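You operate a simulated robot arm through the tools that you are given. There is no shell and no other tool.

The job below is to be done with a simulated robot arm. You get a single attempt, and the scene is never put back.

Task
Move the stray vial to the teal rack, then fill three blue rack holes as the card shows.
Fine: take the three vials that wait in the teal rack.

Only the result counts: the job must be done as asked and must still hold three seconds after the hand-in. Knocking over, shifting, dropping, spilling or breaking anything else fails it.

Robot
A 7-joint arm with a two-finger parallel gripper, fixed in place. Base frame: the origin is on the floor under the middle of its stand, x ahead of it, y to its left, z up; the work surface is at about z = 900. Units: mm, rad, N and s.
With the tool pointing down near the work surface it reaches from about 380 to 900 mm from the base axis. Its first joint turns from -2.496 to 2.496 rad. Payload 3 kg.
The TCP is the grasp point between the finger pads, 30 mm short of the fingertips. In the tool frame z runs along the fingers and y along their closing line. Largest opening 94 mm; finger width 28, thickness 10; the body of the gripper, 50 by 96 mm, starts 55 mm behind the TCP.
Orientation is that of the tool frame in the base frame, as a unit quaternion [w, x, y, z]. With the fingers straight down and closing along the base's y, the tool's x points along the base's -x, its y along +y and its z along -z.

Tools
- The arm moves only by the tool play_rows. Its argument "steps" is a list that holds one entry, the list of rows, each a list of 7 numbers: the closure, from 0 (fully open) to 1 (shut), then the shift along the tool's x, y, z in cm, then the turn, a rotation vector about the tool's x, y, z in rad. In form: [[[jaw, dx, dy, dz, rx, ry, rz], ...]]. A call has 1 to 20 rows; each row is the pose to reach, as a shift and turn from the pose commanded when the call began, along the tool's axes at that moment. A row lasts 0.2 s, in which the tool goes at most 50 mm and 0.15 rad; a call with a longer step from one row to the next is refused whole, and so is a gripper value outside its range. Where a pose cannot be reached the arm comes as near as it can. A force on the tool above 40 N (or 10 N above the force at the start of the call, whichever is more), or a blocked arm, ends the call early, and 0.2 s more pass. The fingers move at their own pace (about 72 mm/s each) and stop on an object; they squeeze with about 26 N. The grip force told is the motor's: it shows also when the fingers shut on nothing. Time passes only in rows, and 0.2 s behind the last, so rows that repeat a pose let the fingers close. The reply holds the time, the measured pose of the TCP, the force on the tool along the base axes, the opening and the grip force, in the units named above and with some noise, with the torque about the TCP (base axes, N m) and any sound that the robot's microphone picked up.
- Cameras (640 x 400 px; columns grow to the right, rows downward): "scene" is fixed at [391.6, 652.7, 1516.1]; the picture's right is [-0.89, -0.46, 0.00], its down [-0.21, 0.41, -0.89] and it looks along [0.41, -0.79, -0.46] (base axes); focal length 313 px, centre (320, 200). "wrist" rides on the gripper at [76, 14, -103] in the tool frame; the picture's right is [-0.18, 0.98, 0.00], its down [-0.75, -0.14, -0.64] and it looks along [-0.63, -0.12, 0.77] (tool axes); focal length 243 px, centre (320, 200). There is no depth. A picture from a camera that has moved, and an enlarged one, comes with that camera's place and axes in the base frame and with its lens. The place of the scene camera against the robot may be out by one fixed shift of up to 25 mm in any direction.
- snapshot(camera): a new picture of that camera. The clock stands still meanwhile.
- close_up(camera, box): a new picture of the part [left, top, right, bottom] of that camera's present view, enlarged. The clock stands still meanwhile.
- sign_off(): hands the job in; it is judged then, once.

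Nothing tells you positions but the pictures and the camera data. Unless the task says otherwise, let go and move clear before handing in.

The tools are called after "Call:" as a command line: name --argument value ..., lists and objects as JSON in quotes. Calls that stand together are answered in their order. play_rows: Moves the arm, as the interface text tells. Its arguments: {"type":"object","properties":{"steps":{"type":"array","items":{"type":"array","items":{"type":"array","items":{"type":"number"}}}}},"required":["steps"]} The other tools are called the same way: snapshot (camera) takes a picture; close_up (camera, box) takes an enlarged picture of a part of a camera's view; sign_off () hands the job in.

At the start:

```text
clock: 0.0
tool_pos: [680.5, -165.4, 1161.7]
tcp_rot: [0.0, 0.001, 1.0, 0.0]
contact_force: [-0.8, -0.7, -0.2]
moment: [-0.01, 0.01, -0.05]
width: 94.3
grip_force: 0.1
```

scene: 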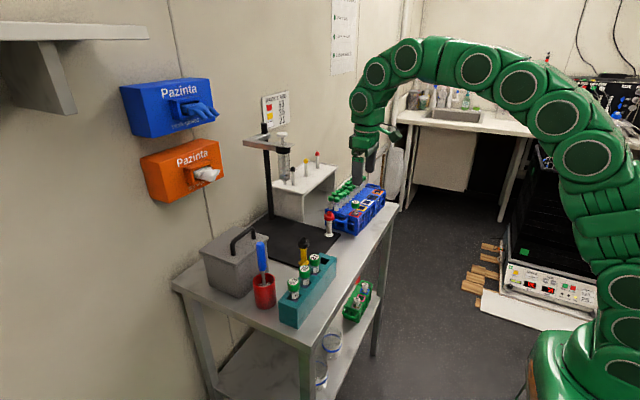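
wrist: 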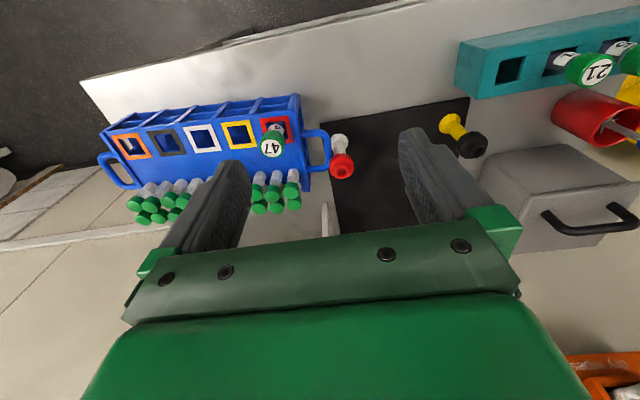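

I see a bench with a blue rack with coloured hole frames, a teal rack with green-capped vials, and a card on the wall. I'll take enlarged pictures first to read the card and find the stray vial.

Call:
close_up --camera "scene" --box '[250, 80, 310, 140]'

Call:
close_up --camera "scene" --box '[240, 220, 400, 340]'

Call:
close_up --camera "scene" --box '[250, 110, 400, 250]'

Call:
close_up --camera "wrist" --box '[80, 80, 360, 240]'

Call:
close_up --camera "wrist" --box '[440, 0, 640, 140]'

Call:
close_up --camera "scene" --box '[325, 0, 365, 80]'

```text
6.67 times, centred on (280, 110) of scene
camera zoom: at [391.6, 652.7, 1516.1], right [-0.89, -0.46, 0.0], down [-0.21, 0.41, -0.89], along [0.41, -0.79, -0.46], focal length 2087 px, centre (587, 800)
```

zoom: 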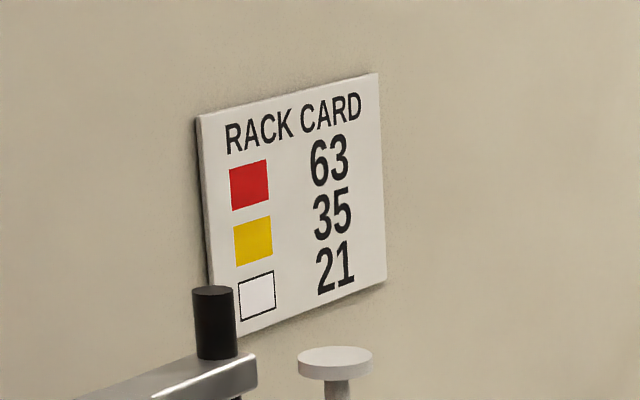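

```text
3.33 times, centred on (320, 280) of scene
camera zoom: at [391.6, 652.7, 1516.1], right [-0.89, -0.46, 0.0], down [-0.21, 0.41, -0.89], along [0.41, -0.79, -0.46], focal length 1043 px, centre (320, -67)
```

zoom: 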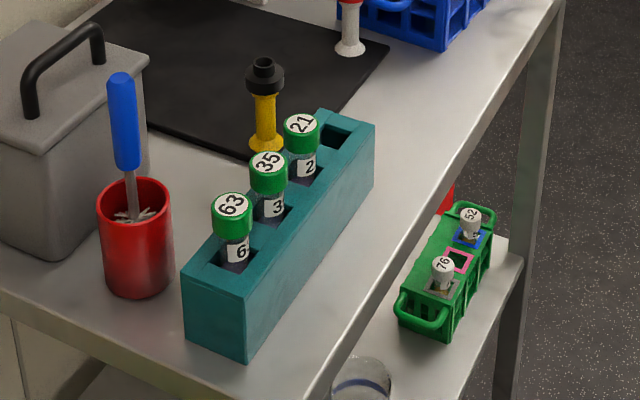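

```text
2.86 times, centred on (325, 180) of scene
camera zoom: at [391.6, 652.7, 1516.1], right [-0.89, -0.46, 0.0], down [-0.21, 0.41, -0.89], along [0.41, -0.79, -0.46], focal length 894 px, centre (306, 257)
```

zoom: 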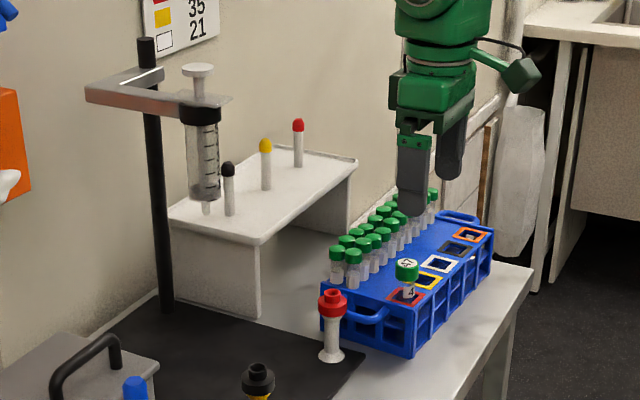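

```text
2.29 times, centred on (220, 160) of wrist
camera zoom: at [603.7, -150.7, 1264.0], right [0.18, 0.98, 0.0], down [0.75, -0.14, 0.64], along [0.63, -0.12, -0.77], focal length 555 px, centre (549, 291)
```

zoom: 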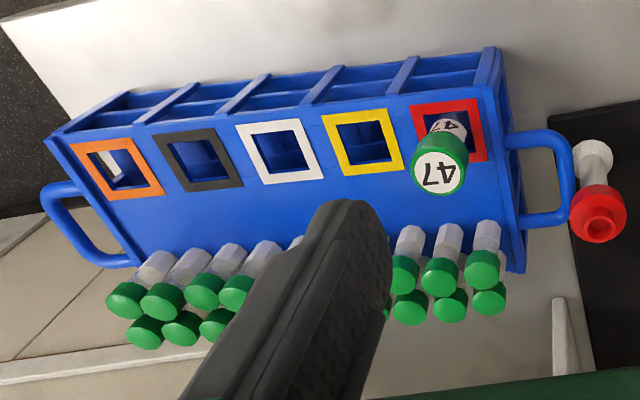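

```text
2.86 times, centred on (540, 70) of wrist
camera zoom: at [603.7, -150.7, 1264.0], right [0.18, 0.98, 0.0], down [0.75, -0.14, 0.64], along [0.63, -0.12, -0.77], focal length 693 px, centre (-309, 571)
```

zoom: 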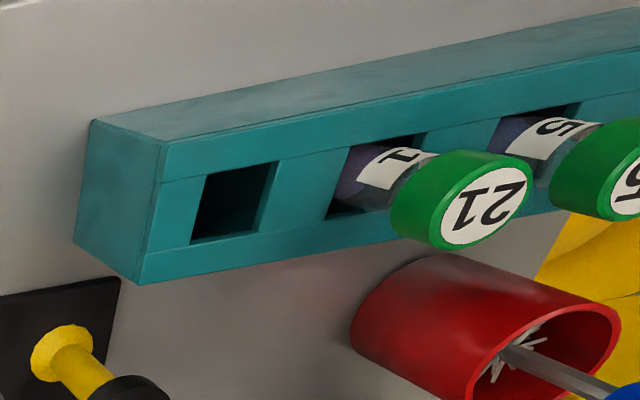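

```text
5.00 times, centred on (345, 40) of scene
camera zoom: at [391.6, 652.7, 1516.1], right [-0.89, -0.46, 0.0], down [-0.21, 0.41, -0.89], along [0.41, -0.79, -0.46], focal length 1565 px, centre (195, 1000)
```

zoom: 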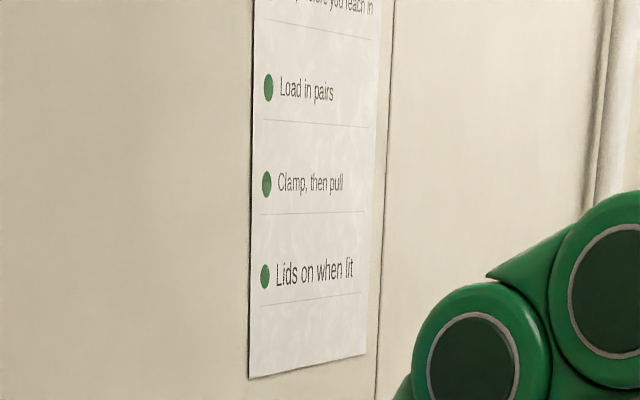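

The card asks for 63 in red, 35 in yellow and 21 in white. Vial 47 is sitting in the red hole, so it looks like the stray one, and the teal rack has one free hole. I'll move the wrist camera over the teal rack to measure positions.

Call:
play_rows --steps '[[[0, 1, 4.2, 0, 0, 0, 0], [0, 2, 8.4, 0, 0, 0, 0], [0, 3, 12.6, 0, 0, 0, 0], [0, 4, 16.8, 0, 0, 0, 0], [0, 5, 21, 0, 0, 0, 0], [0, 6, 25.2, 0, 0, 0, 0], [0, 7, 29.5, 0, 0, 0, 0], [0, 7, 29.5, 0, 0, 0, 0], [0, 7, 29.5, 0, 0, 0, 0]]]'

Call:
snapshot --camera "wrist"

Call:
snapshot --camera "scene"

Call:
close_up --camera "scene" --box '[280, 140, 400, 240]'

```text
clock: 2.0
tool_pos: [611.3, 128.7, 1162.1]
tcp_rot: [0.0, 0.0, 1.0, 0.0]
contact_force: [0.3, -0.1, 0.2]
moment: [-0.01, 0.03, 0.03]
width: 94.1
grip_force: 0.0
```

```text
taken
camera wrist: at [535.4, 143.7, 1264.0], right [0.18, 0.98, 0.0], down [0.75, -0.14, 0.64], along [0.63, -0.12, -0.77], focal length 243 px, centre (320, 200)
```

wrist: 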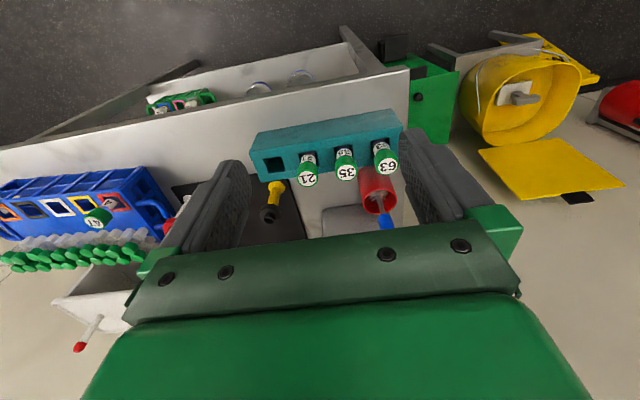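

```text
taken
```

scene: 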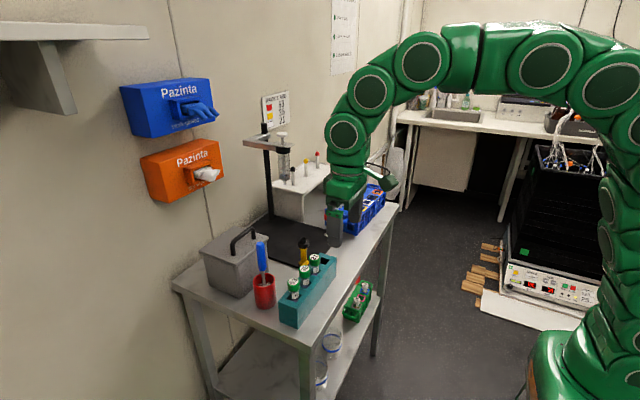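

```text
4.00 times, centred on (340, 190) of scene
camera zoom: at [391.6, 652.7, 1516.1], right [-0.89, -0.46, 0.0], down [-0.21, 0.41, -0.89], along [0.41, -0.79, -0.46], focal length 1252 px, centre (240, 240)
```

zoom: 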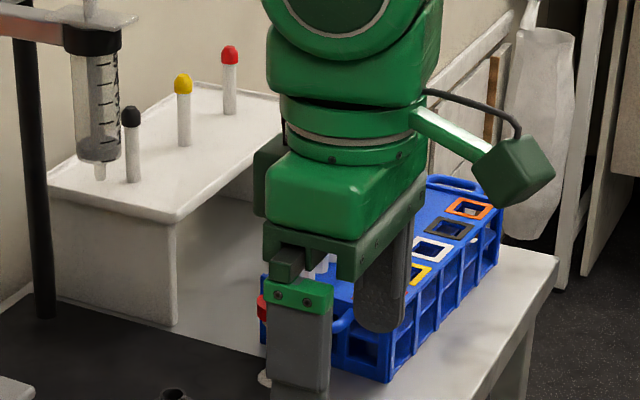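

Vial 47 in the red hole is the only numbered vial out of place on the bench. I'm enlarging the teal and blue racks in this view to triangulate them.

Call:
close_up --camera "wrist" --box '[240, 100, 416, 210]'

Call:
close_up --camera "wrist" --box '[0, 155, 176, 265]'

```text
3.64 times, centred on (328, 155) of wrist
camera zoom: at [535.4, 143.7, 1264.0], right [0.18, 0.98, 0.0], down [0.75, -0.14, 0.64], along [0.63, -0.12, -0.77], focal length 882 px, centre (291, 364)
```

zoom: 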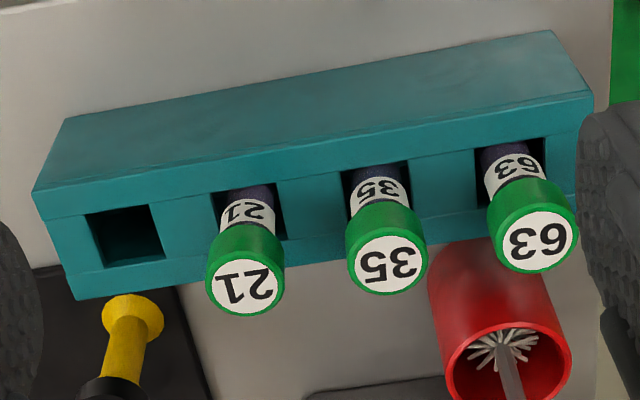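

```text
3.64 times, centred on (88, 210) of wrist
camera zoom: at [535.4, 143.7, 1264.0], right [0.18, 0.98, 0.0], down [0.75, -0.14, 0.64], along [0.63, -0.12, -0.77], focal length 882 px, centre (1164, 164)
```

zoom: 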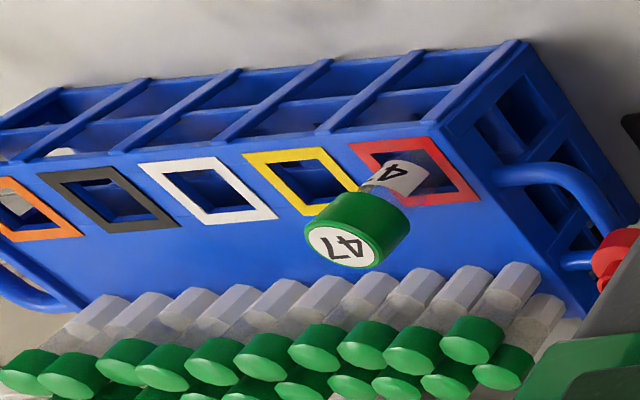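

Triangulating from both views, 47 is at about (725, -230) with its top near z 1011. The teal row is at x≈704, y≈46 (empty), 96, 146 and 196, and both rack tops are near z 964. Next I'll move above 47 and turn the gripper 90° so the fingers close across the row and stay away from neighbouring vials.

Call:
play_rows --steps '[[[0.2, -1.03, -3.26, 0, 0, 0, 0.1428], [0.2, -2.07, -6.52, 0, 0, 0, 0.2856], [0.2, -3.1, -9.78, 0, 0, 0, 0.4284], [0.2, -4.13, -13.04, 0, 0, 0, 0.5712], [0.2, -5.17, -16.3, 0, 0, 0, 0.714], [0.2, -6.2, -19.56, 0, 0, 0, 0.8568], [0.2, -7.24, -22.82, 0, 0, 0, 0.9996], [0.2, -8.27, -26.08, 0, 0, 0, 1.1424], [0.2, -9.3, -29.34, 0, 0, 0, 1.2852], [0.2, -10.34, -32.6, 0, 0, 0, 1.428], [0.2, -11.37, -35.87, 0, 0, 0, 1.5708], [0.2, -11.37, -35.87, 0, 0, 0, 1.5708], [0.2, -11.37, -35.87, 0, 0, 0, 1.5708]]]'

Call:
snapshot --camera "wrist"

Call:
snapshot --camera "scene"

```text
clock: 4.8
tool_pos: [722.9, -229.5, 1162.8]
tcp_rot: [0.0, 0.708, 0.706, 0.0]
contact_force: [0.1, 0.1, 0.2]
moment: [-0.01, 0.0, -0.02]
width: 75.2
grip_force: 0.1
```

```text
taken
camera wrist: at [737.4, -152.6, 1263.9], right [0.98, -0.19, 0.0], down [-0.14, -0.75, 0.64], along [-0.12, -0.63, -0.77], focal length 243 px, centre (320, 200)
```

wrist: 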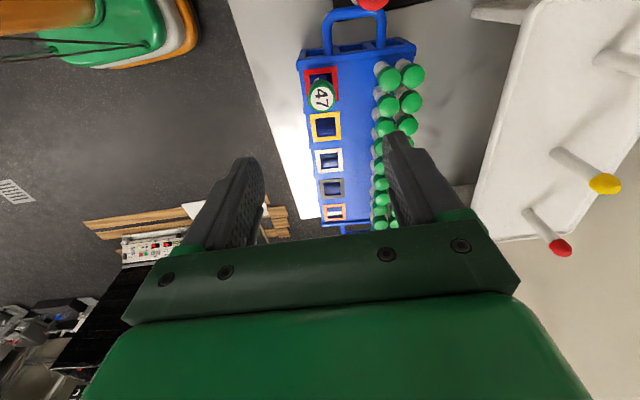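

```text
taken
```

scene: 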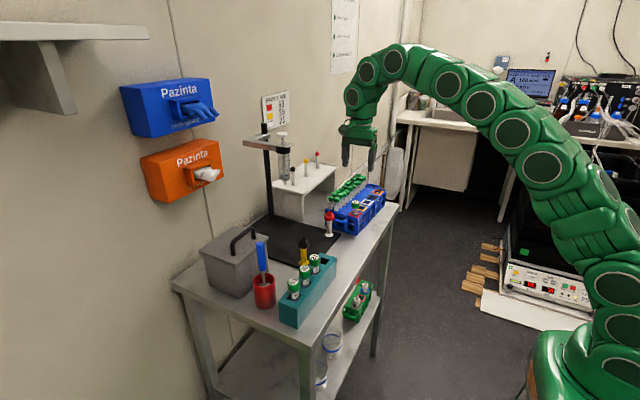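

The turn worked, and the fingers now close along x above the blue rack. I'll enlarge the view to refine the hole and vial positions.

Call:
close_up --camera "wrist" --box '[256, 0, 448, 120]'

Call:
close_up --camera "wrist" --box '[256, 110, 448, 230]'

Call:
close_up --camera "scene" --box '[300, 110, 420, 240]'

```text
3.33 times, centred on (352, 60) of wrist
camera zoom: at [737.4, -152.6, 1263.9], right [0.98, -0.19, 0.0], down [-0.14, -0.75, 0.64], along [-0.12, -0.63, -0.77], focal length 809 px, centre (213, 667)
```

zoom: 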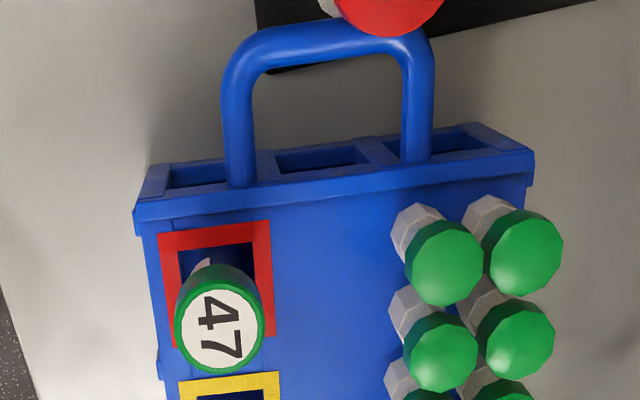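

```text
3.33 times, centred on (352, 170) of wrist
camera zoom: at [737.4, -152.6, 1263.9], right [0.98, -0.19, 0.0], down [-0.14, -0.75, 0.64], along [-0.12, -0.63, -0.77], focal length 809 px, centre (213, 300)
```

zoom: 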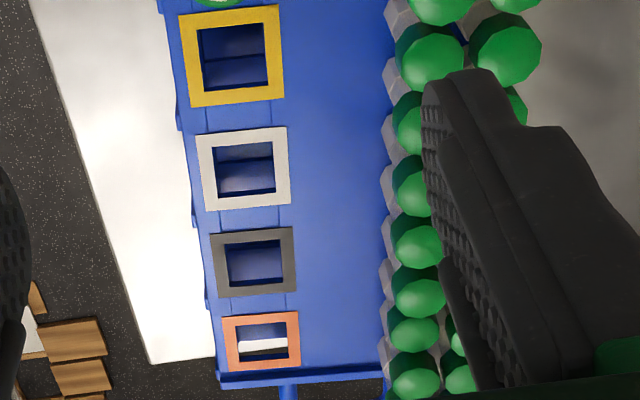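

```text
3.08 times, centred on (360, 175) of scene
camera zoom: at [391.6, 652.7, 1516.1], right [-0.89, -0.46, 0.0], down [-0.21, 0.41, -0.89], along [0.41, -0.79, -0.46], focal length 963 px, centre (197, 277)
```

zoom: 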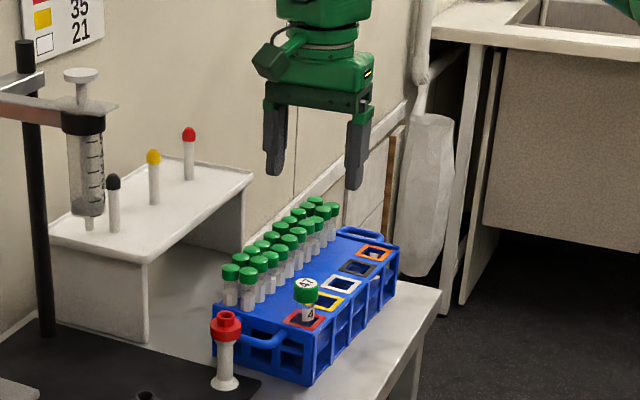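

The third view agrees: 47's cap is centred near (725, -230). I'll go down to just above the cap with the fingers partly open and check the alignment.

Call:
play_rows --steps '[[[0.4, 0, 0.05, 3, 0, 0, 0], [0.4, 0, 0.1, 6, 0, 0, 0], [0.4, 0, 0.1, 9, 0, 0, 0], [0.4, 0, 0.1, 11, 0, 0, 0], [0.4, 0, 0.1, 11, 0, 0, 0]]]'

Call:
snapshot --camera "wrist"

Call:
close_up --camera "scene" --box '[300, 130, 420, 240]'

```text
clock: 6.0
tool_pos: [723.7, -229.5, 1052.4]
tcp_rot: [0.001, 0.707, 0.707, 0.0]
contact_force: [-0.3, -0.2, 0.8]
moment: [0.0, 0.02, 0.0]
width: 56.5
grip_force: 0.1
```

```text
taken
camera wrist: at [739.2, -152.6, 1153.7], right [0.98, -0.18, 0.0], down [-0.14, -0.75, 0.64], along [-0.12, -0.63, -0.77], focal length 243 px, centre (320, 200)
```

wrist: 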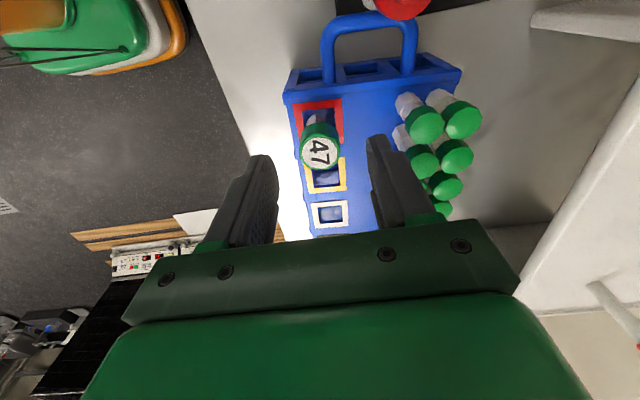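

```text
3.64 times, centred on (360, 185) of scene
camera zoom: at [391.6, 652.7, 1516.1], right [-0.89, -0.46, 0.0], down [-0.21, 0.41, -0.89], along [0.41, -0.79, -0.46], focal length 1138 px, centre (174, 254)
```

zoom: 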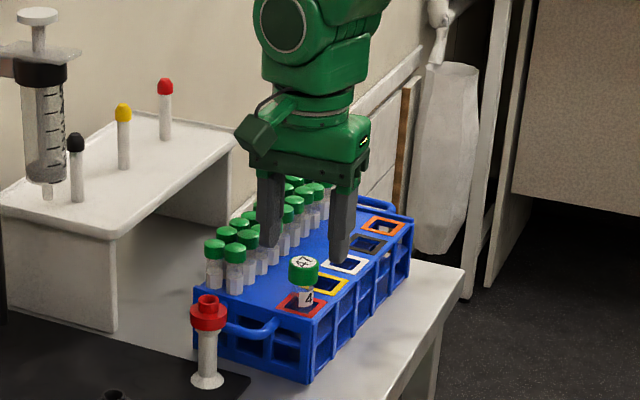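

The fingers straddle 47 evenly. I'm going down to cap height and closing on it.

Call:
play_rows --steps '[[[0.4, 0, 0.05, 1.7, 0, 0, 0], [0.4, 0, 0.1, 3.4, 0, 0, 0], [0.4, 0, 0.1, 4.9, 0, 0, 0], [0.4, 0, 0.1, 4.9, 0, 0, 0], [0.4, 0, 0.1, 4.9, 0, 0, 0]]]'

Call:
snapshot --camera "wrist"

Call:
close_up --camera "scene" --box '[300, 130, 420, 240]'

```text
clock: 7.2
tool_pos: [725.5, -229.5, 1003.7]
tcp_rot: [0.0, 0.707, 0.707, -0.001]
contact_force: [-0.3, -0.5, 0.2]
moment: [0.0, -0.03, 0.01]
width: 56.5
grip_force: 0.0
```

```text
taken
camera wrist: at [739.7, -152.7, 1104.9], right [0.98, -0.18, 0.0], down [-0.14, -0.75, 0.64], along [-0.12, -0.63, -0.77], focal length 243 px, centre (320, 200)
```

wrist: 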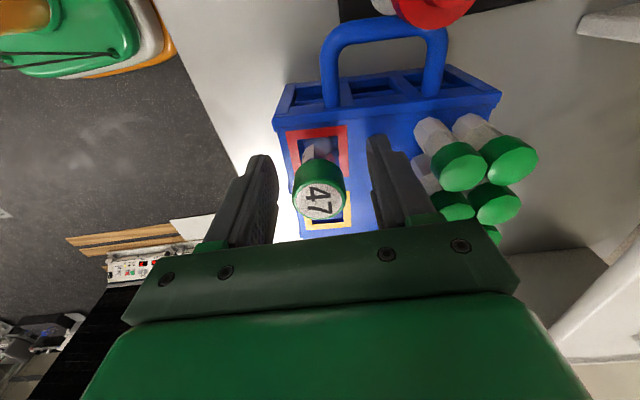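

```text
3.64 times, centred on (360, 185) of scene
camera zoom: at [391.6, 652.7, 1516.1], right [-0.89, -0.46, 0.0], down [-0.21, 0.41, -0.89], along [0.41, -0.79, -0.46], focal length 1138 px, centre (174, 254)
```

zoom: 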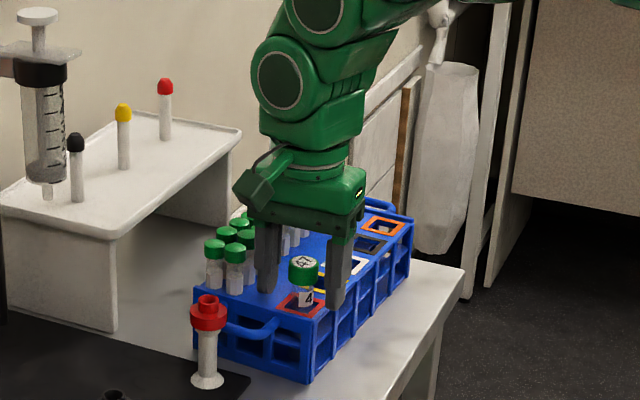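

TCP is level with the cap and centred on it. I'm closing the fingers now.

Call:
play_rows --steps '[[[0.7, 0, 0, 0, 0, 0, 0], [1, 0, 0, 0, 0, 0, 0], [1, 0, 0, 0, 0, 0, 0], [1, 0, 0, 0, 0, 0, 0]]]'

Call:
snapshot --camera "wrist"

```text
clock: 8.2
tool_pos: [724.4, -230.3, 1003.0]
tcp_rot: [0.0, 0.707, 0.707, 0.001]
contact_force: [-2.0, 0.9, 1.5]
moment: [0.03, 0.05, -0.03]
width: 26.3
grip_force: 25.5
```

```text
taken
camera wrist: at [739.6, -152.6, 1105.0], right [0.98, -0.18, 0.0], down [-0.14, -0.75, 0.64], along [-0.12, -0.63, -0.77], focal length 243 px, centre (320, 200)
```

wrist: 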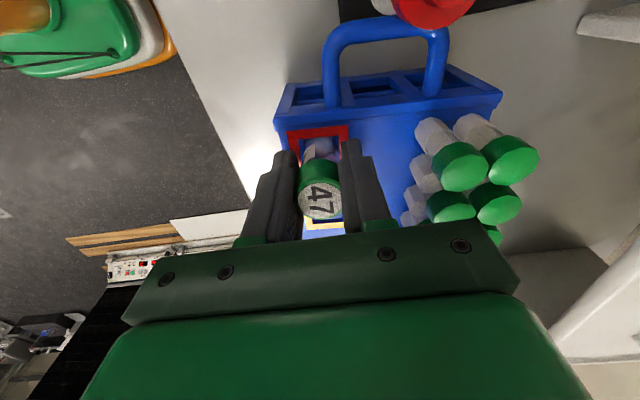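

Fingers hold the cap at 26 mm with full grip force. I'm lifting straight up, slowly at first.

Call:
play_rows --steps '[[[1, 0, 0, -0.5, 0, 0, 0], [1, 0, 0, -1.5, 0, 0, 0], [1, 0, 0, -3, 0, 0, 0], [1, 0, 0, -4.5, 0, 0, 0], [1, 0, 0, -6.5, 0, 0, 0], [1, 0, 0, -8.5, 0, 0, 0], [1, 0, 0, -10.5, 0, 0, 0], [1, 0, 0, -12.5, 0, 0, 0], [1, 0, 0, -14, 0, 0, 0], [1, 0, 0, -15, 0, 0, 0], [1, 0, 0, -15, 0, 0, 0]]]'

Call:
snapshot --camera "wrist"

Call:
close_up --camera "scene" --box '[300, 110, 420, 240]'

```text
clock: 10.6
tool_pos: [725.1, -229.5, 1152.1]
tcp_rot: [0.0, 0.707, 0.707, -0.001]
contact_force: [0.4, 0.5, 0.2]
moment: [0.0, 0.02, 0.0]
width: 26.3
grip_force: 25.6
```

```text
taken
camera wrist: at [740.2, -152.5, 1254.3], right [0.98, -0.18, 0.0], down [-0.14, -0.75, 0.64], along [-0.12, -0.63, -0.77], focal length 243 px, centre (320, 200)
```

wrist: 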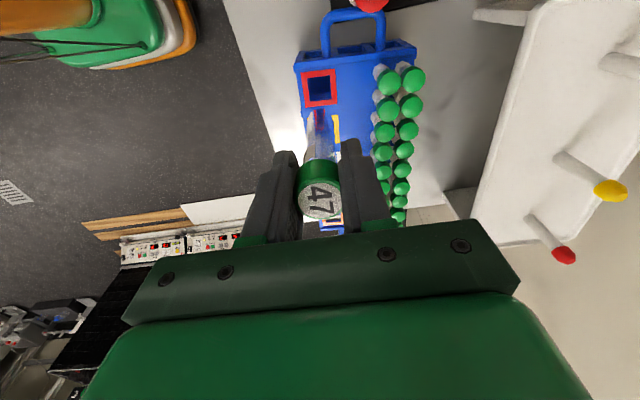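

```text
3.08 times, centred on (360, 175) of scene
camera zoom: at [391.6, 652.7, 1516.1], right [-0.89, -0.46, 0.0], down [-0.21, 0.41, -0.89], along [0.41, -0.79, -0.46], focal length 963 px, centre (197, 277)
```

zoom: 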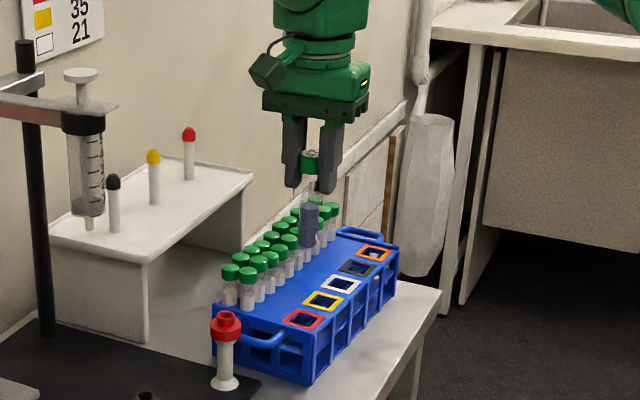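

Vial 47 is out and hanging straight, with its bottom around z 1060. I'm carrying it across to above the empty teal hole.

Call:
play_rows --steps '[[[1, 2, -0.15, 0, 0, 0, 0], [1, 5, -0.4, 0, 0, 0, 0], [1, 9, -0.7, 0, 0, 0, 0], [1, 13, -1, 0, 0, 0, 0], [1, 17, -1.3, 0, 0, 0, 0], [1, 21, -1.6, 0, 0, 0, 0], [1, 24.5, -1.9, 0, 0, 0, 0], [1, 26.8, -2, 0, 0, 0, 0], [1, 27.6, -2, 0, 0, 0, 0], [1, 27.6, -2, 0, 0, 0, 0], [1, 27.6, -2, 0, 0, 0, 0]]]'

Call:
snapshot --camera "wrist"

Call:
close_up --camera "wrist" --box '[240, 0, 432, 120]'

Call:
close_up --camera "scene" --box '[230, 180, 390, 340]'

```text
clock: 13.0
tool_pos: [704.4, 46.9, 1153.7]
tcp_rot: [-0.001, 0.707, 0.707, 0.0]
contact_force: [-0.1, -1.5, 0.3]
moment: [0.0, -0.02, -0.02]
width: 26.5
grip_force: 26.5
```

```text
taken
camera wrist: at [719.7, 123.4, 1254.7], right [0.98, -0.18, 0.0], down [-0.14, -0.75, 0.64], along [-0.12, -0.63, -0.77], focal length 243 px, centre (320, 200)
```

wrist: 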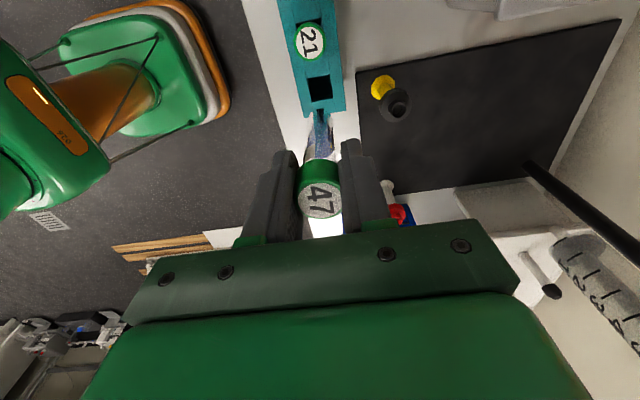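

```text
3.33 times, centred on (336, 60) of wrist
camera zoom: at [719.7, 123.4, 1254.7], right [0.98, -0.18, 0.0], down [-0.14, -0.75, 0.64], along [-0.12, -0.63, -0.77], focal length 809 px, centre (267, 667)
```

zoom: 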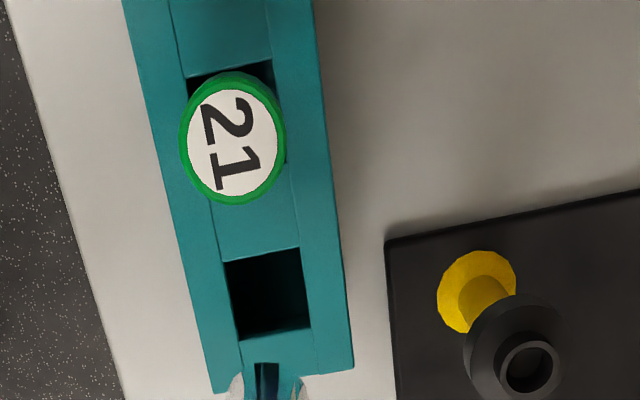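

```text
2.50 times, centred on (310, 260) of scene
camera zoom: at [391.6, 652.7, 1516.1], right [-0.89, -0.46, 0.0], down [-0.21, 0.41, -0.89], along [0.41, -0.79, -0.46], focal length 782 px, centre (345, 50)
```

zoom: 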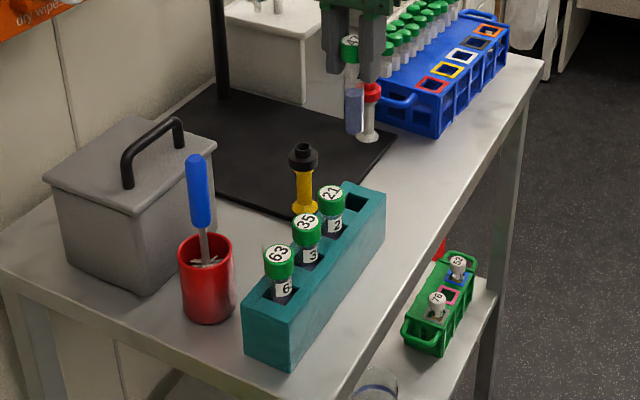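

The hole centre comes out at about (705.5, 46.2), within about 1 mm of the hanging vial. I'm lowering it until the vial's bottom is just above the rack, then checking.

Call:
play_rows --steps '[[[1, -0.05, 0, 2.5, 0, 0, 0], [1, -0.05, 0, 5, 0, 0, 0], [1, -0.05, 0, 7.5, 0, 0, 0], [1, -0.05, 0, 9, 0, 0, 0], [1, -0.05, 0, 9, 0, 0, 0], [1, -0.05, 0, 9, 0, 0, 0]]]'

Call:
snapshot --camera "wrist"

Call:
close_up --camera "wrist" --box '[240, 0, 432, 120]'

Call:
close_up --camera "scene" --box '[270, 190, 370, 290]'

```text
clock: 14.4
tool_pos: [704.9, 45.8, 1063.6]
tcp_rot: [0.0, 0.708, 0.707, -0.001]
contact_force: [0.3, -0.4, -0.1]
moment: [-0.04, 0.02, -0.01]
width: 26.4
grip_force: 25.8
```

```text
taken
camera wrist: at [719.5, 122.9, 1164.8], right [0.98, -0.18, 0.0], down [-0.14, -0.75, 0.64], along [-0.12, -0.63, -0.77], focal length 243 px, centre (320, 200)
```

wrist: 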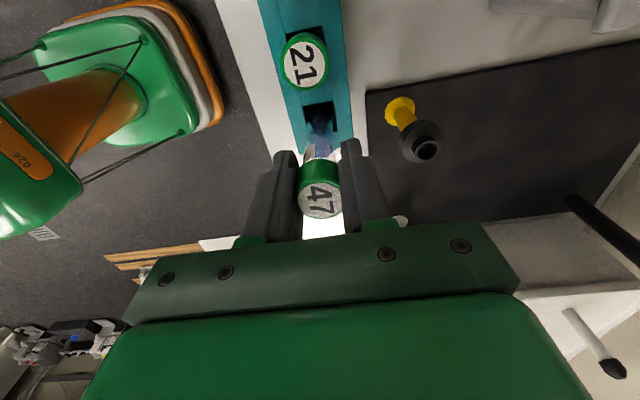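

```text
3.33 times, centred on (336, 60) of wrist
camera zoom: at [719.5, 122.9, 1164.8], right [0.98, -0.18, 0.0], down [-0.14, -0.75, 0.64], along [-0.12, -0.63, -0.77], focal length 809 px, centre (267, 667)
```

zoom: 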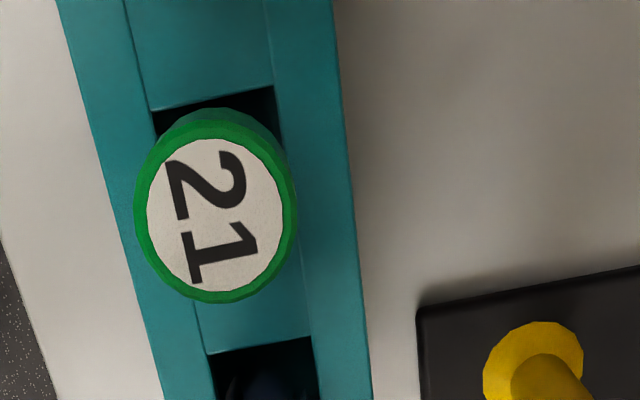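

```text
4.00 times, centred on (320, 240) of scene
camera zoom: at [391.6, 652.7, 1516.1], right [-0.89, -0.46, 0.0], down [-0.21, 0.41, -0.89], along [0.41, -0.79, -0.46], focal length 1252 px, centre (320, 40)
```

zoom: 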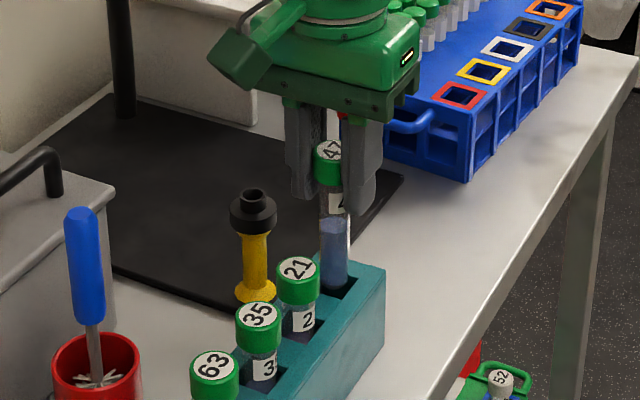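

Call:
close_up --camera "wrist" --box '[272, 90, 368, 150]'

Call:
close_up --camera "scene" --box '[300, 220, 372, 280]'

```text
6.67 times, centred on (320, 120) of wrist
camera zoom: at [719.5, 122.9, 1164.8], right [0.98, -0.18, 0.0], down [-0.14, -0.75, 0.64], along [-0.12, -0.63, -0.77], focal length 1618 px, centre (320, 733)
```

zoom: 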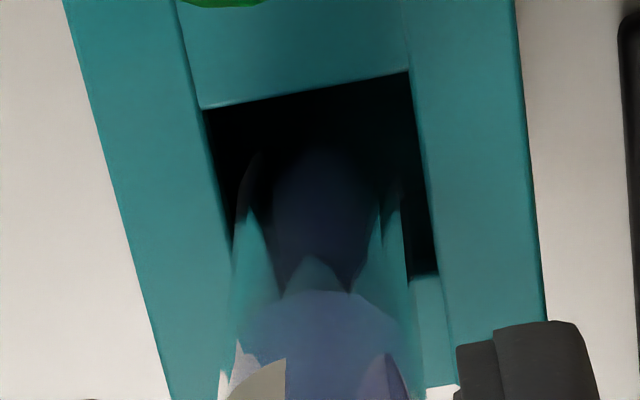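

```text
6.67 times, centred on (336, 250) of scene
camera zoom: at [391.6, 652.7, 1516.1], right [-0.89, -0.46, 0.0], down [-0.21, 0.41, -0.89], along [0.41, -0.79, -0.46], focal length 2087 px, centre (213, -133)
```

zoom: 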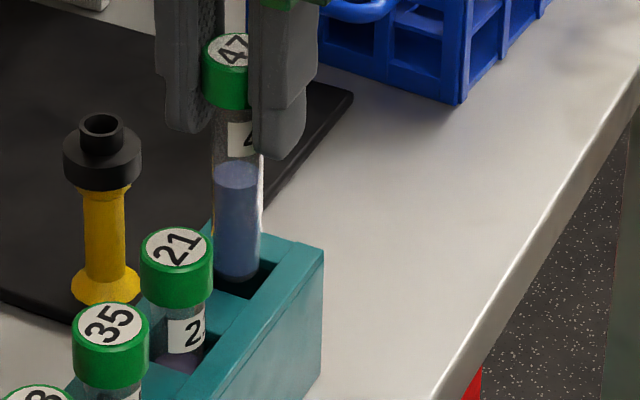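

The vial's bottom is centred over the hole with clearance on all sides. I'm inserting it slowly.

Call:
play_rows --steps '[[[1, 0, 0.03, 0.7, 0, 0, 0], [1, 0, 0.03, 1.4, 0, 0, 0], [1, 0, 0.03, 2.1, 0, 0, 0], [1, 0, 0.03, 2.8, 0, 0, 0], [1, 0, 0.03, 3.5, 0, 0, 0], [1, 0, 0.03, 4.2, 0, 0, 0], [1, 0, 0.03, 4.9, 0, 0, 0], [1, 0, 0.03, 5.4, 0, 0, 0], [1, 0, 0.03, 5.7, 0, 0, 0], [1, 0, 0.03, 5.7, 0, 0, 0]]]'

Call:
snapshot --camera "wrist"

Call:
close_up --camera "scene" --box '[270, 190, 370, 290]'

```text
clock: 16.6
tool_pos: [705.9, 46.7, 1005.6]
tcp_rot: [0.0, 0.707, 0.707, -0.001]
contact_force: [0.7, -0.2, 0.1]
moment: [0.0, -0.01, -0.01]
width: 26.4
grip_force: 25.9
```

```text
taken
camera wrist: at [720.6, 123.0, 1108.1], right [0.98, -0.18, 0.0], down [-0.14, -0.75, 0.64], along [-0.12, -0.63, -0.77], focal length 243 px, centre (320, 200)
```

wrist: 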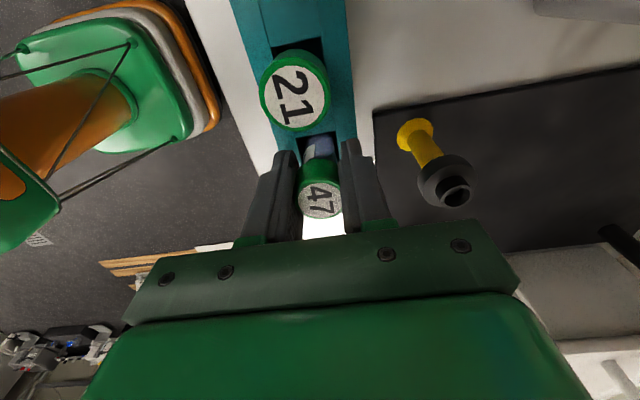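

```text
4.00 times, centred on (320, 240) of scene
camera zoom: at [391.6, 652.7, 1516.1], right [-0.89, -0.46, 0.0], down [-0.21, 0.41, -0.89], along [0.41, -0.79, -0.46], focal length 1252 px, centre (320, 40)
```

zoom: 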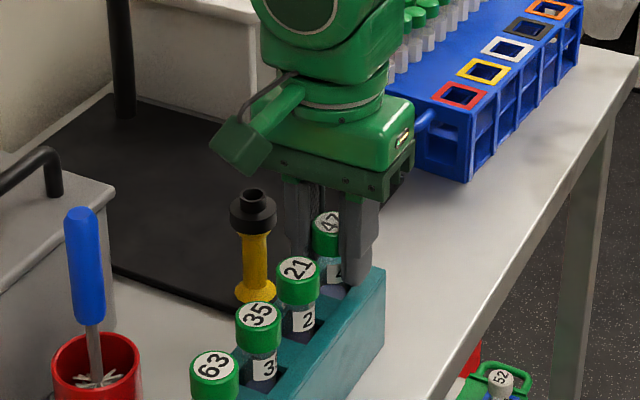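

Vial 47 is most of the way in with no contact force. I'm easing down the last few millimetres to feel the floor.

Call:
play_rows --steps '[[[1, 0, 0, 0.1, 0, 0, 0], [1, 0, 0, 0.2, 0, 0, 0], [1, 0, 0, 0.25, 0, 0, 0], [1, 0, 0, 0.25, 0, 0, 0]]]'

```text
clock: 17.6
tool_pos: [705.9, 45.2, 1004.7]
tcp_rot: [0.0, 0.707, 0.707, 0.001]
contact_force: [0.2, -0.9, 0.4]
moment: [0.03, 0.0, -0.02]
width: 26.3
grip_force: 26.1
```

Call:
play_rows --steps '[[[1, 0, 0, 0.05, 0, 0, 0], [1, 0, 0, 0.1, 0, 0, 0], [1, 0, 0, 0.15, 0, 0, 0], [1, 0, 0, 0.15, 0, 0, 0]]]'

```text
clock: 18.6
tool_pos: [705.7, 46.0, 1003.6]
tcp_rot: [0.001, 0.707, 0.707, 0.001]
contact_force: [-10.1, -4.7, 16.0]
moment: [-0.17, 0.27, -0.07]
width: 26.3
grip_force: 25.5
```

There's contact at z≈1003.6, the same height it was gripped at in the other rack, so the vial has reached the floor. I'll back off a hair and open the fingers.

Call:
play_rows --steps '[[[1, 0, 0, -0.08, 0, 0, 0], [0.66, 0, 0, -0.08, 0, 0, 0], [0.6, 0, 0, -0.08, 0, 0, 0], [0.4, 0, 0, -0.08, 0, 0, 0], [0.4, 0, 0, -0.08, 0, 0, 0]]]'

Call:
snapshot --camera "wrist"

Call:
close_up --camera "scene" --box '[270, 190, 370, 290]'

```text
clock: 19.8
tool_pos: [706.1, 45.5, 1002.4]
tcp_rot: [0.001, 0.707, 0.708, 0.0]
contact_force: [0.5, 0.6, -0.3]
moment: [0.0, 0.03, 0.01]
width: 56.1
grip_force: 0.1
```

```text
taken
camera wrist: at [720.4, 123.0, 1104.9], right [0.98, -0.18, 0.0], down [-0.14, -0.75, 0.64], along [-0.12, -0.63, -0.77], focal length 243 px, centre (320, 200)
```

wrist: 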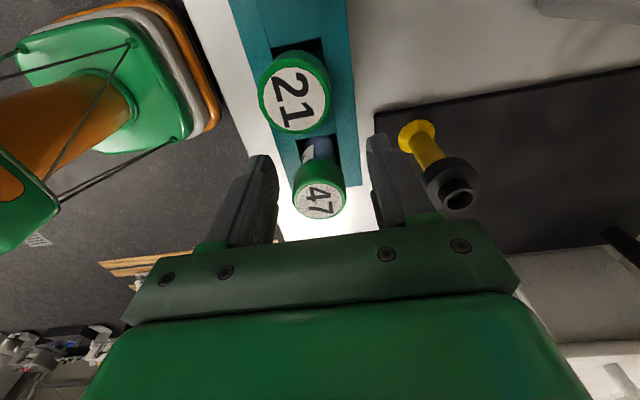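

```text
4.00 times, centred on (320, 240) of scene
camera zoom: at [391.6, 652.7, 1516.1], right [-0.89, -0.46, 0.0], down [-0.21, 0.41, -0.89], along [0.41, -0.79, -0.46], focal length 1252 px, centre (320, 40)
```

zoom: 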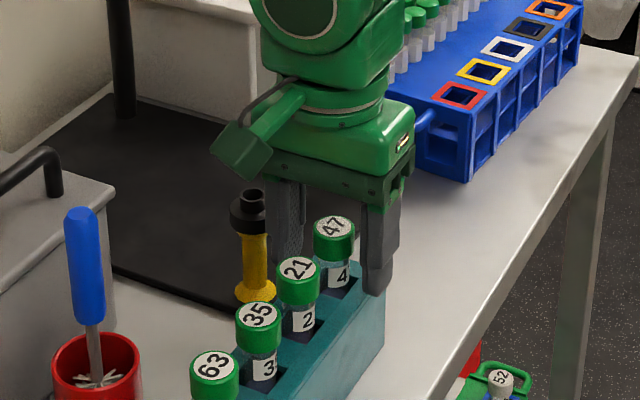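

Vial 47 now stands in the teal rack at the same level as the others. I'm rising and moving over vial 21 next.

Call:
play_rows --steps '[[[0.4, 0, 0, -1.5, 0, 0, 0], [0.4, 0, 0, -3.5, 0, 0, 0], [0.4, 0, 0, -5.5, 0, 0, 0], [0.4, 0, 0, -7, 0, 0, 0], [0.4, 1.5, 0, -8, 0, 0, 0], [0.4, 3.5, 0, -8, 0, 0, 0], [0.4, 5.1, 0, -8, 0, 0, 0], [0.4, 5.1, 0, -8, 0, 0, 0], [0.4, 5.1, 0, -8, 0, 0, 0]]]'

Call:
snapshot --camera "wrist"

Call:
close_up --camera "scene" --box '[240, 180, 380, 320]'

```text
clock: 21.8
tool_pos: [704.8, 96.2, 1083.2]
tcp_rot: [0.0, 0.707, 0.707, 0.0]
contact_force: [0.0, 0.0, 0.1]
moment: [-0.02, 0.01, 0.0]
width: 56.7
grip_force: 0.0
```

```text
taken
camera wrist: at [719.9, 173.7, 1184.2], right [0.98, -0.18, 0.0], down [-0.14, -0.75, 0.64], along [-0.12, -0.63, -0.77], focal length 243 px, centre (320, 200)
```

wrist: 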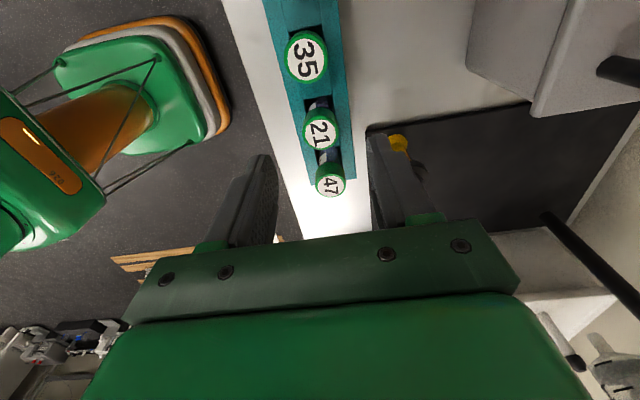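

```text
2.86 times, centred on (310, 250) of scene
camera zoom: at [391.6, 652.7, 1516.1], right [-0.89, -0.46, 0.0], down [-0.21, 0.41, -0.89], along [0.41, -0.79, -0.46], focal length 894 px, centre (349, 57)
```

zoom: 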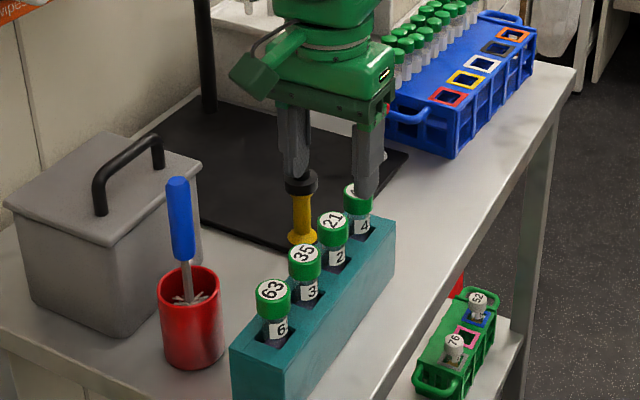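

Vial 21 sits right between the fingers. I'm lowering onto it, closing and lifting.

Call:
play_rows --steps '[[[0.4, 0.03, 0, 2, 0, 0, 0], [0.4, 0.05, 0, 4, 0, 0, 0], [0.4, 0.05, 0, 6, 0, 0, 0], [0.4, 0.05, 0, 7.5, 0, 0, 0], [0.4, 0.05, 0, 8, 0, 0, 0], [0.4, 0.05, 0, 8, 0, 0, 0], [0.7, 0.05, 0, 8, 0, 0, 0], [1, 0.05, 0, 8, 0, 0, 0], [1, 0.05, 0, 8, 0, 0, 0], [1, 0.05, 0, 8, 0, 0, 0]]]'

Call:
snapshot --camera "wrist"

Call:
close_up --camera "scene" --box '[240, 180, 380, 320]'

```text
clock: 24.0
tool_pos: [705.5, 97.4, 1002.4]
tcp_rot: [0.0, 0.707, 0.707, -0.001]
contact_force: [-5.5, 0.7, -0.2]
moment: [0.04, 0.14, -0.04]
width: 26.0
grip_force: 25.9
```

```text
taken
camera wrist: at [720.2, 174.4, 1104.7], right [0.98, -0.18, 0.0], down [-0.14, -0.75, 0.64], along [-0.12, -0.63, -0.77], focal length 243 px, centre (320, 200)
```

wrist: 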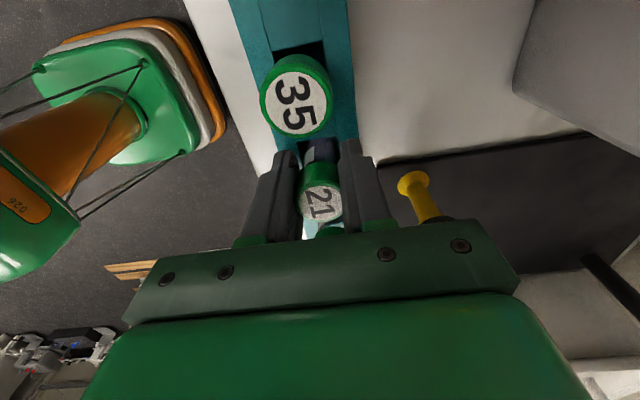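

```text
2.86 times, centred on (310, 250) of scene
camera zoom: at [391.6, 652.7, 1516.1], right [-0.89, -0.46, 0.0], down [-0.21, 0.41, -0.89], along [0.41, -0.79, -0.46], focal length 894 px, centre (349, 57)
```

zoom: 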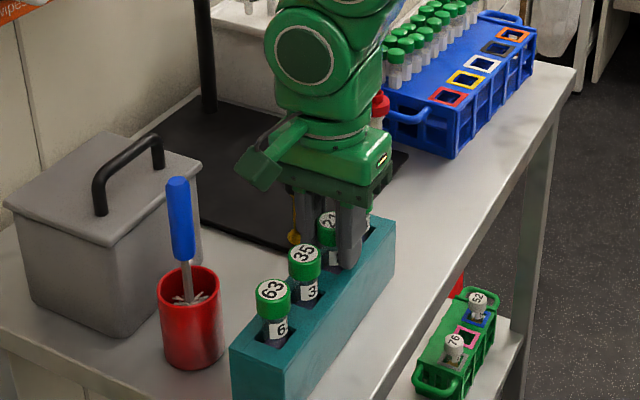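

Vial 21 is gripped. There's a small sideways load, so I'll lift gently straight up.

Call:
play_rows --steps '[[[1, 0, -0.05, -0.5, 0, 0, 0], [1, 0, -0.05, -1.5, 0, 0, 0], [1, 0, -0.05, -3, 0, 0, 0], [1, 0, -0.05, -4.5, 0, 0, 0], [1, 0, -0.05, -6.5, 0, 0, 0], [1, 0, -0.05, -8.5, 0, 0, 0], [1, 0, -0.05, -10.5, 0, 0, 0], [1, 0, -0.05, -12.5, 0, 0, 0], [1, 0, -0.05, -14, 0, 0, 0], [1, 0, -0.05, -15, 0, 0, 0], [1, 0, -0.05, -15, 0, 0, 0]]]'

Call:
snapshot --camera "wrist"

Call:
close_up --camera "scene" --box '[240, 150, 400, 310]'

```text
clock: 26.4
tool_pos: [706.4, 97.8, 1153.2]
tcp_rot: [0.0, 0.707, 0.707, 0.0]
contact_force: [-0.5, -0.6, -0.4]
moment: [0.02, -0.01, 0.0]
width: 26.5
grip_force: 26.5
```

```text
taken
camera wrist: at [720.5, 174.3, 1254.7], right [0.98, -0.18, 0.0], down [-0.14, -0.75, 0.64], along [-0.12, -0.63, -0.77], focal length 243 px, centre (320, 200)
```

wrist: 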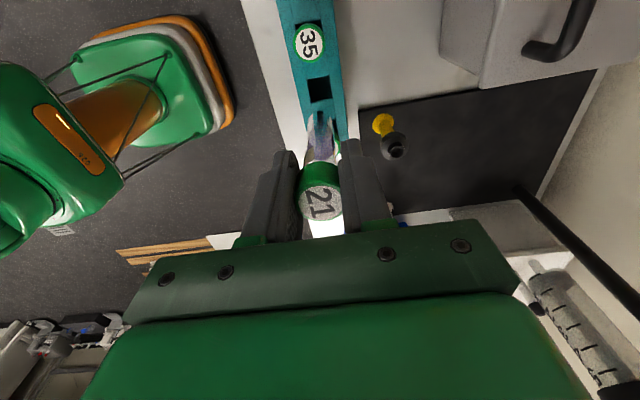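

```text
2.50 times, centred on (320, 230) of scene
camera zoom: at [391.6, 652.7, 1516.1], right [-0.89, -0.46, 0.0], down [-0.21, 0.41, -0.89], along [0.41, -0.79, -0.46], focal length 782 px, centre (320, 125)
```

zoom: 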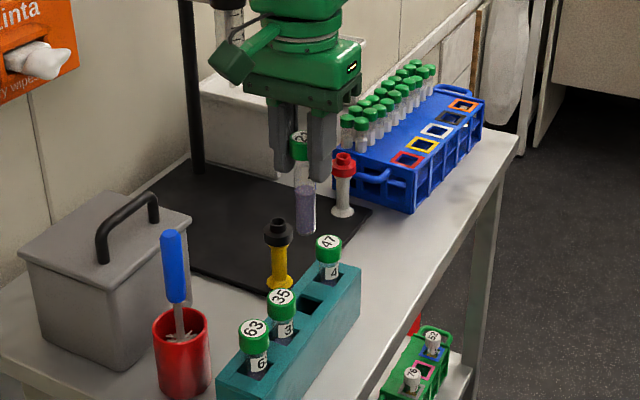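

Vial 21 is out cleanly. I'm carrying it over to the white hole of the blue rack, at about (718, -330).

Call:
play_rows --steps '[[[1, -2, 0.1, 0, 0, 0, 0], [1, -5, 0.2, 0, 0, 0, 0], [1, -9, 0.3, 0, 0, 0, 0], [1, -13, 0.4, 0, 0, 0, 0], [1, -17, 0.6, 0, 0, 0, 0], [1, -21, 0.7, 0, 0, 0, 0], [1, -25, 0.8, 0, 0, 0, 0], [1, -29, 0.9, 0, 0, 0, 0], [1, -33, 1.0, 0, 0, 0, 0], [1, -37, 1.15, 0, 0, 0, 0], [1, -40, 1.25, 0, 0, 0, 0], [1, -42, 1.29, 0, 0, 0, 0], [1, -42.7, 1.29, 0, 0, 0, 0], [1, -42.7, 1.29, 0, 0, 0, 0], [1, -42.7, 1.29, 0, 0, 0, 0]]]'

Call:
snapshot --camera "wrist"

Call:
close_up --camera "wrist" --box '[256, 30, 416, 130]'

Call:
close_up --camera "scene" --box '[310, 120, 410, 220]'

```text
clock: 29.6
tool_pos: [717.8, -328.8, 1153.3]
tcp_rot: [0.0, 0.707, 0.707, 0.0]
contact_force: [0.4, -0.1, 0.5]
moment: [0.0, 0.01, 0.01]
width: 26.5
grip_force: 25.3
```

```text
taken
camera wrist: at [732.5, -252.7, 1254.9], right [0.98, -0.18, 0.0], down [-0.14, -0.75, 0.64], along [-0.12, -0.63, -0.77], focal length 243 px, centre (320, 200)
```

wrist: 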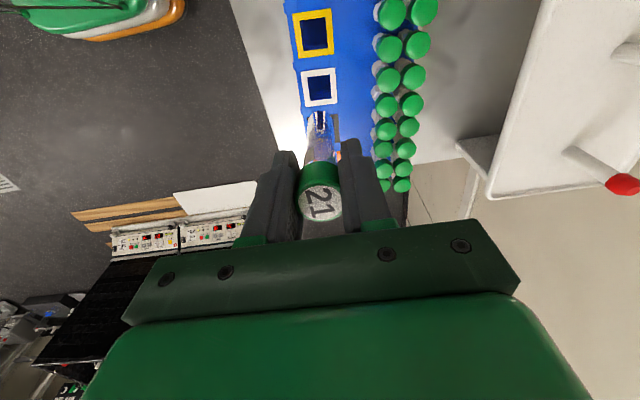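

```text
4.00 times, centred on (336, 80) of wrist
camera zoom: at [732.5, -252.7, 1254.9], right [0.98, -0.18, 0.0], down [-0.14, -0.75, 0.64], along [-0.12, -0.63, -0.77], focal length 970 px, centre (256, 680)
```

zoom: 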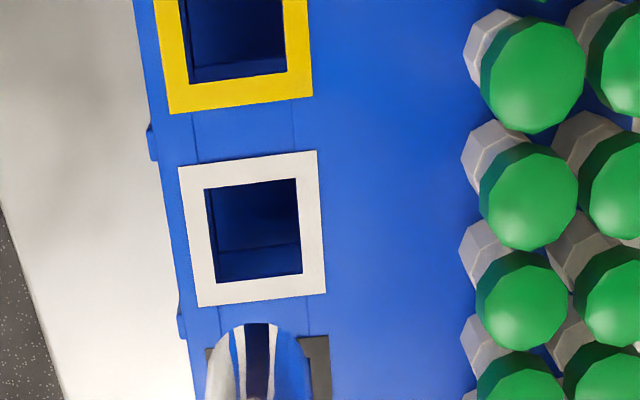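

```text
4.00 times, centred on (360, 170) of scene
camera zoom: at [391.6, 652.7, 1516.1], right [-0.89, -0.46, 0.0], down [-0.21, 0.41, -0.89], along [0.41, -0.79, -0.46], focal length 1252 px, centre (160, 320)
```

zoom: 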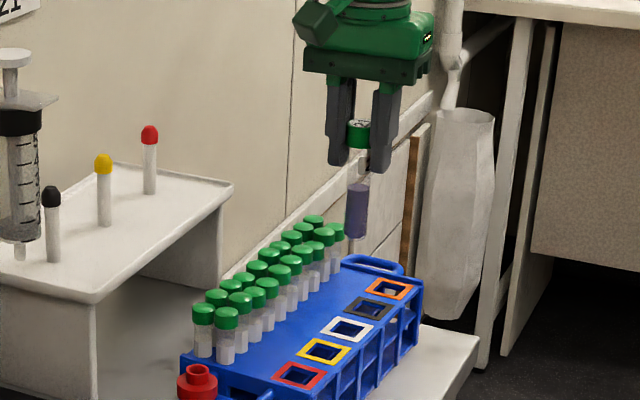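

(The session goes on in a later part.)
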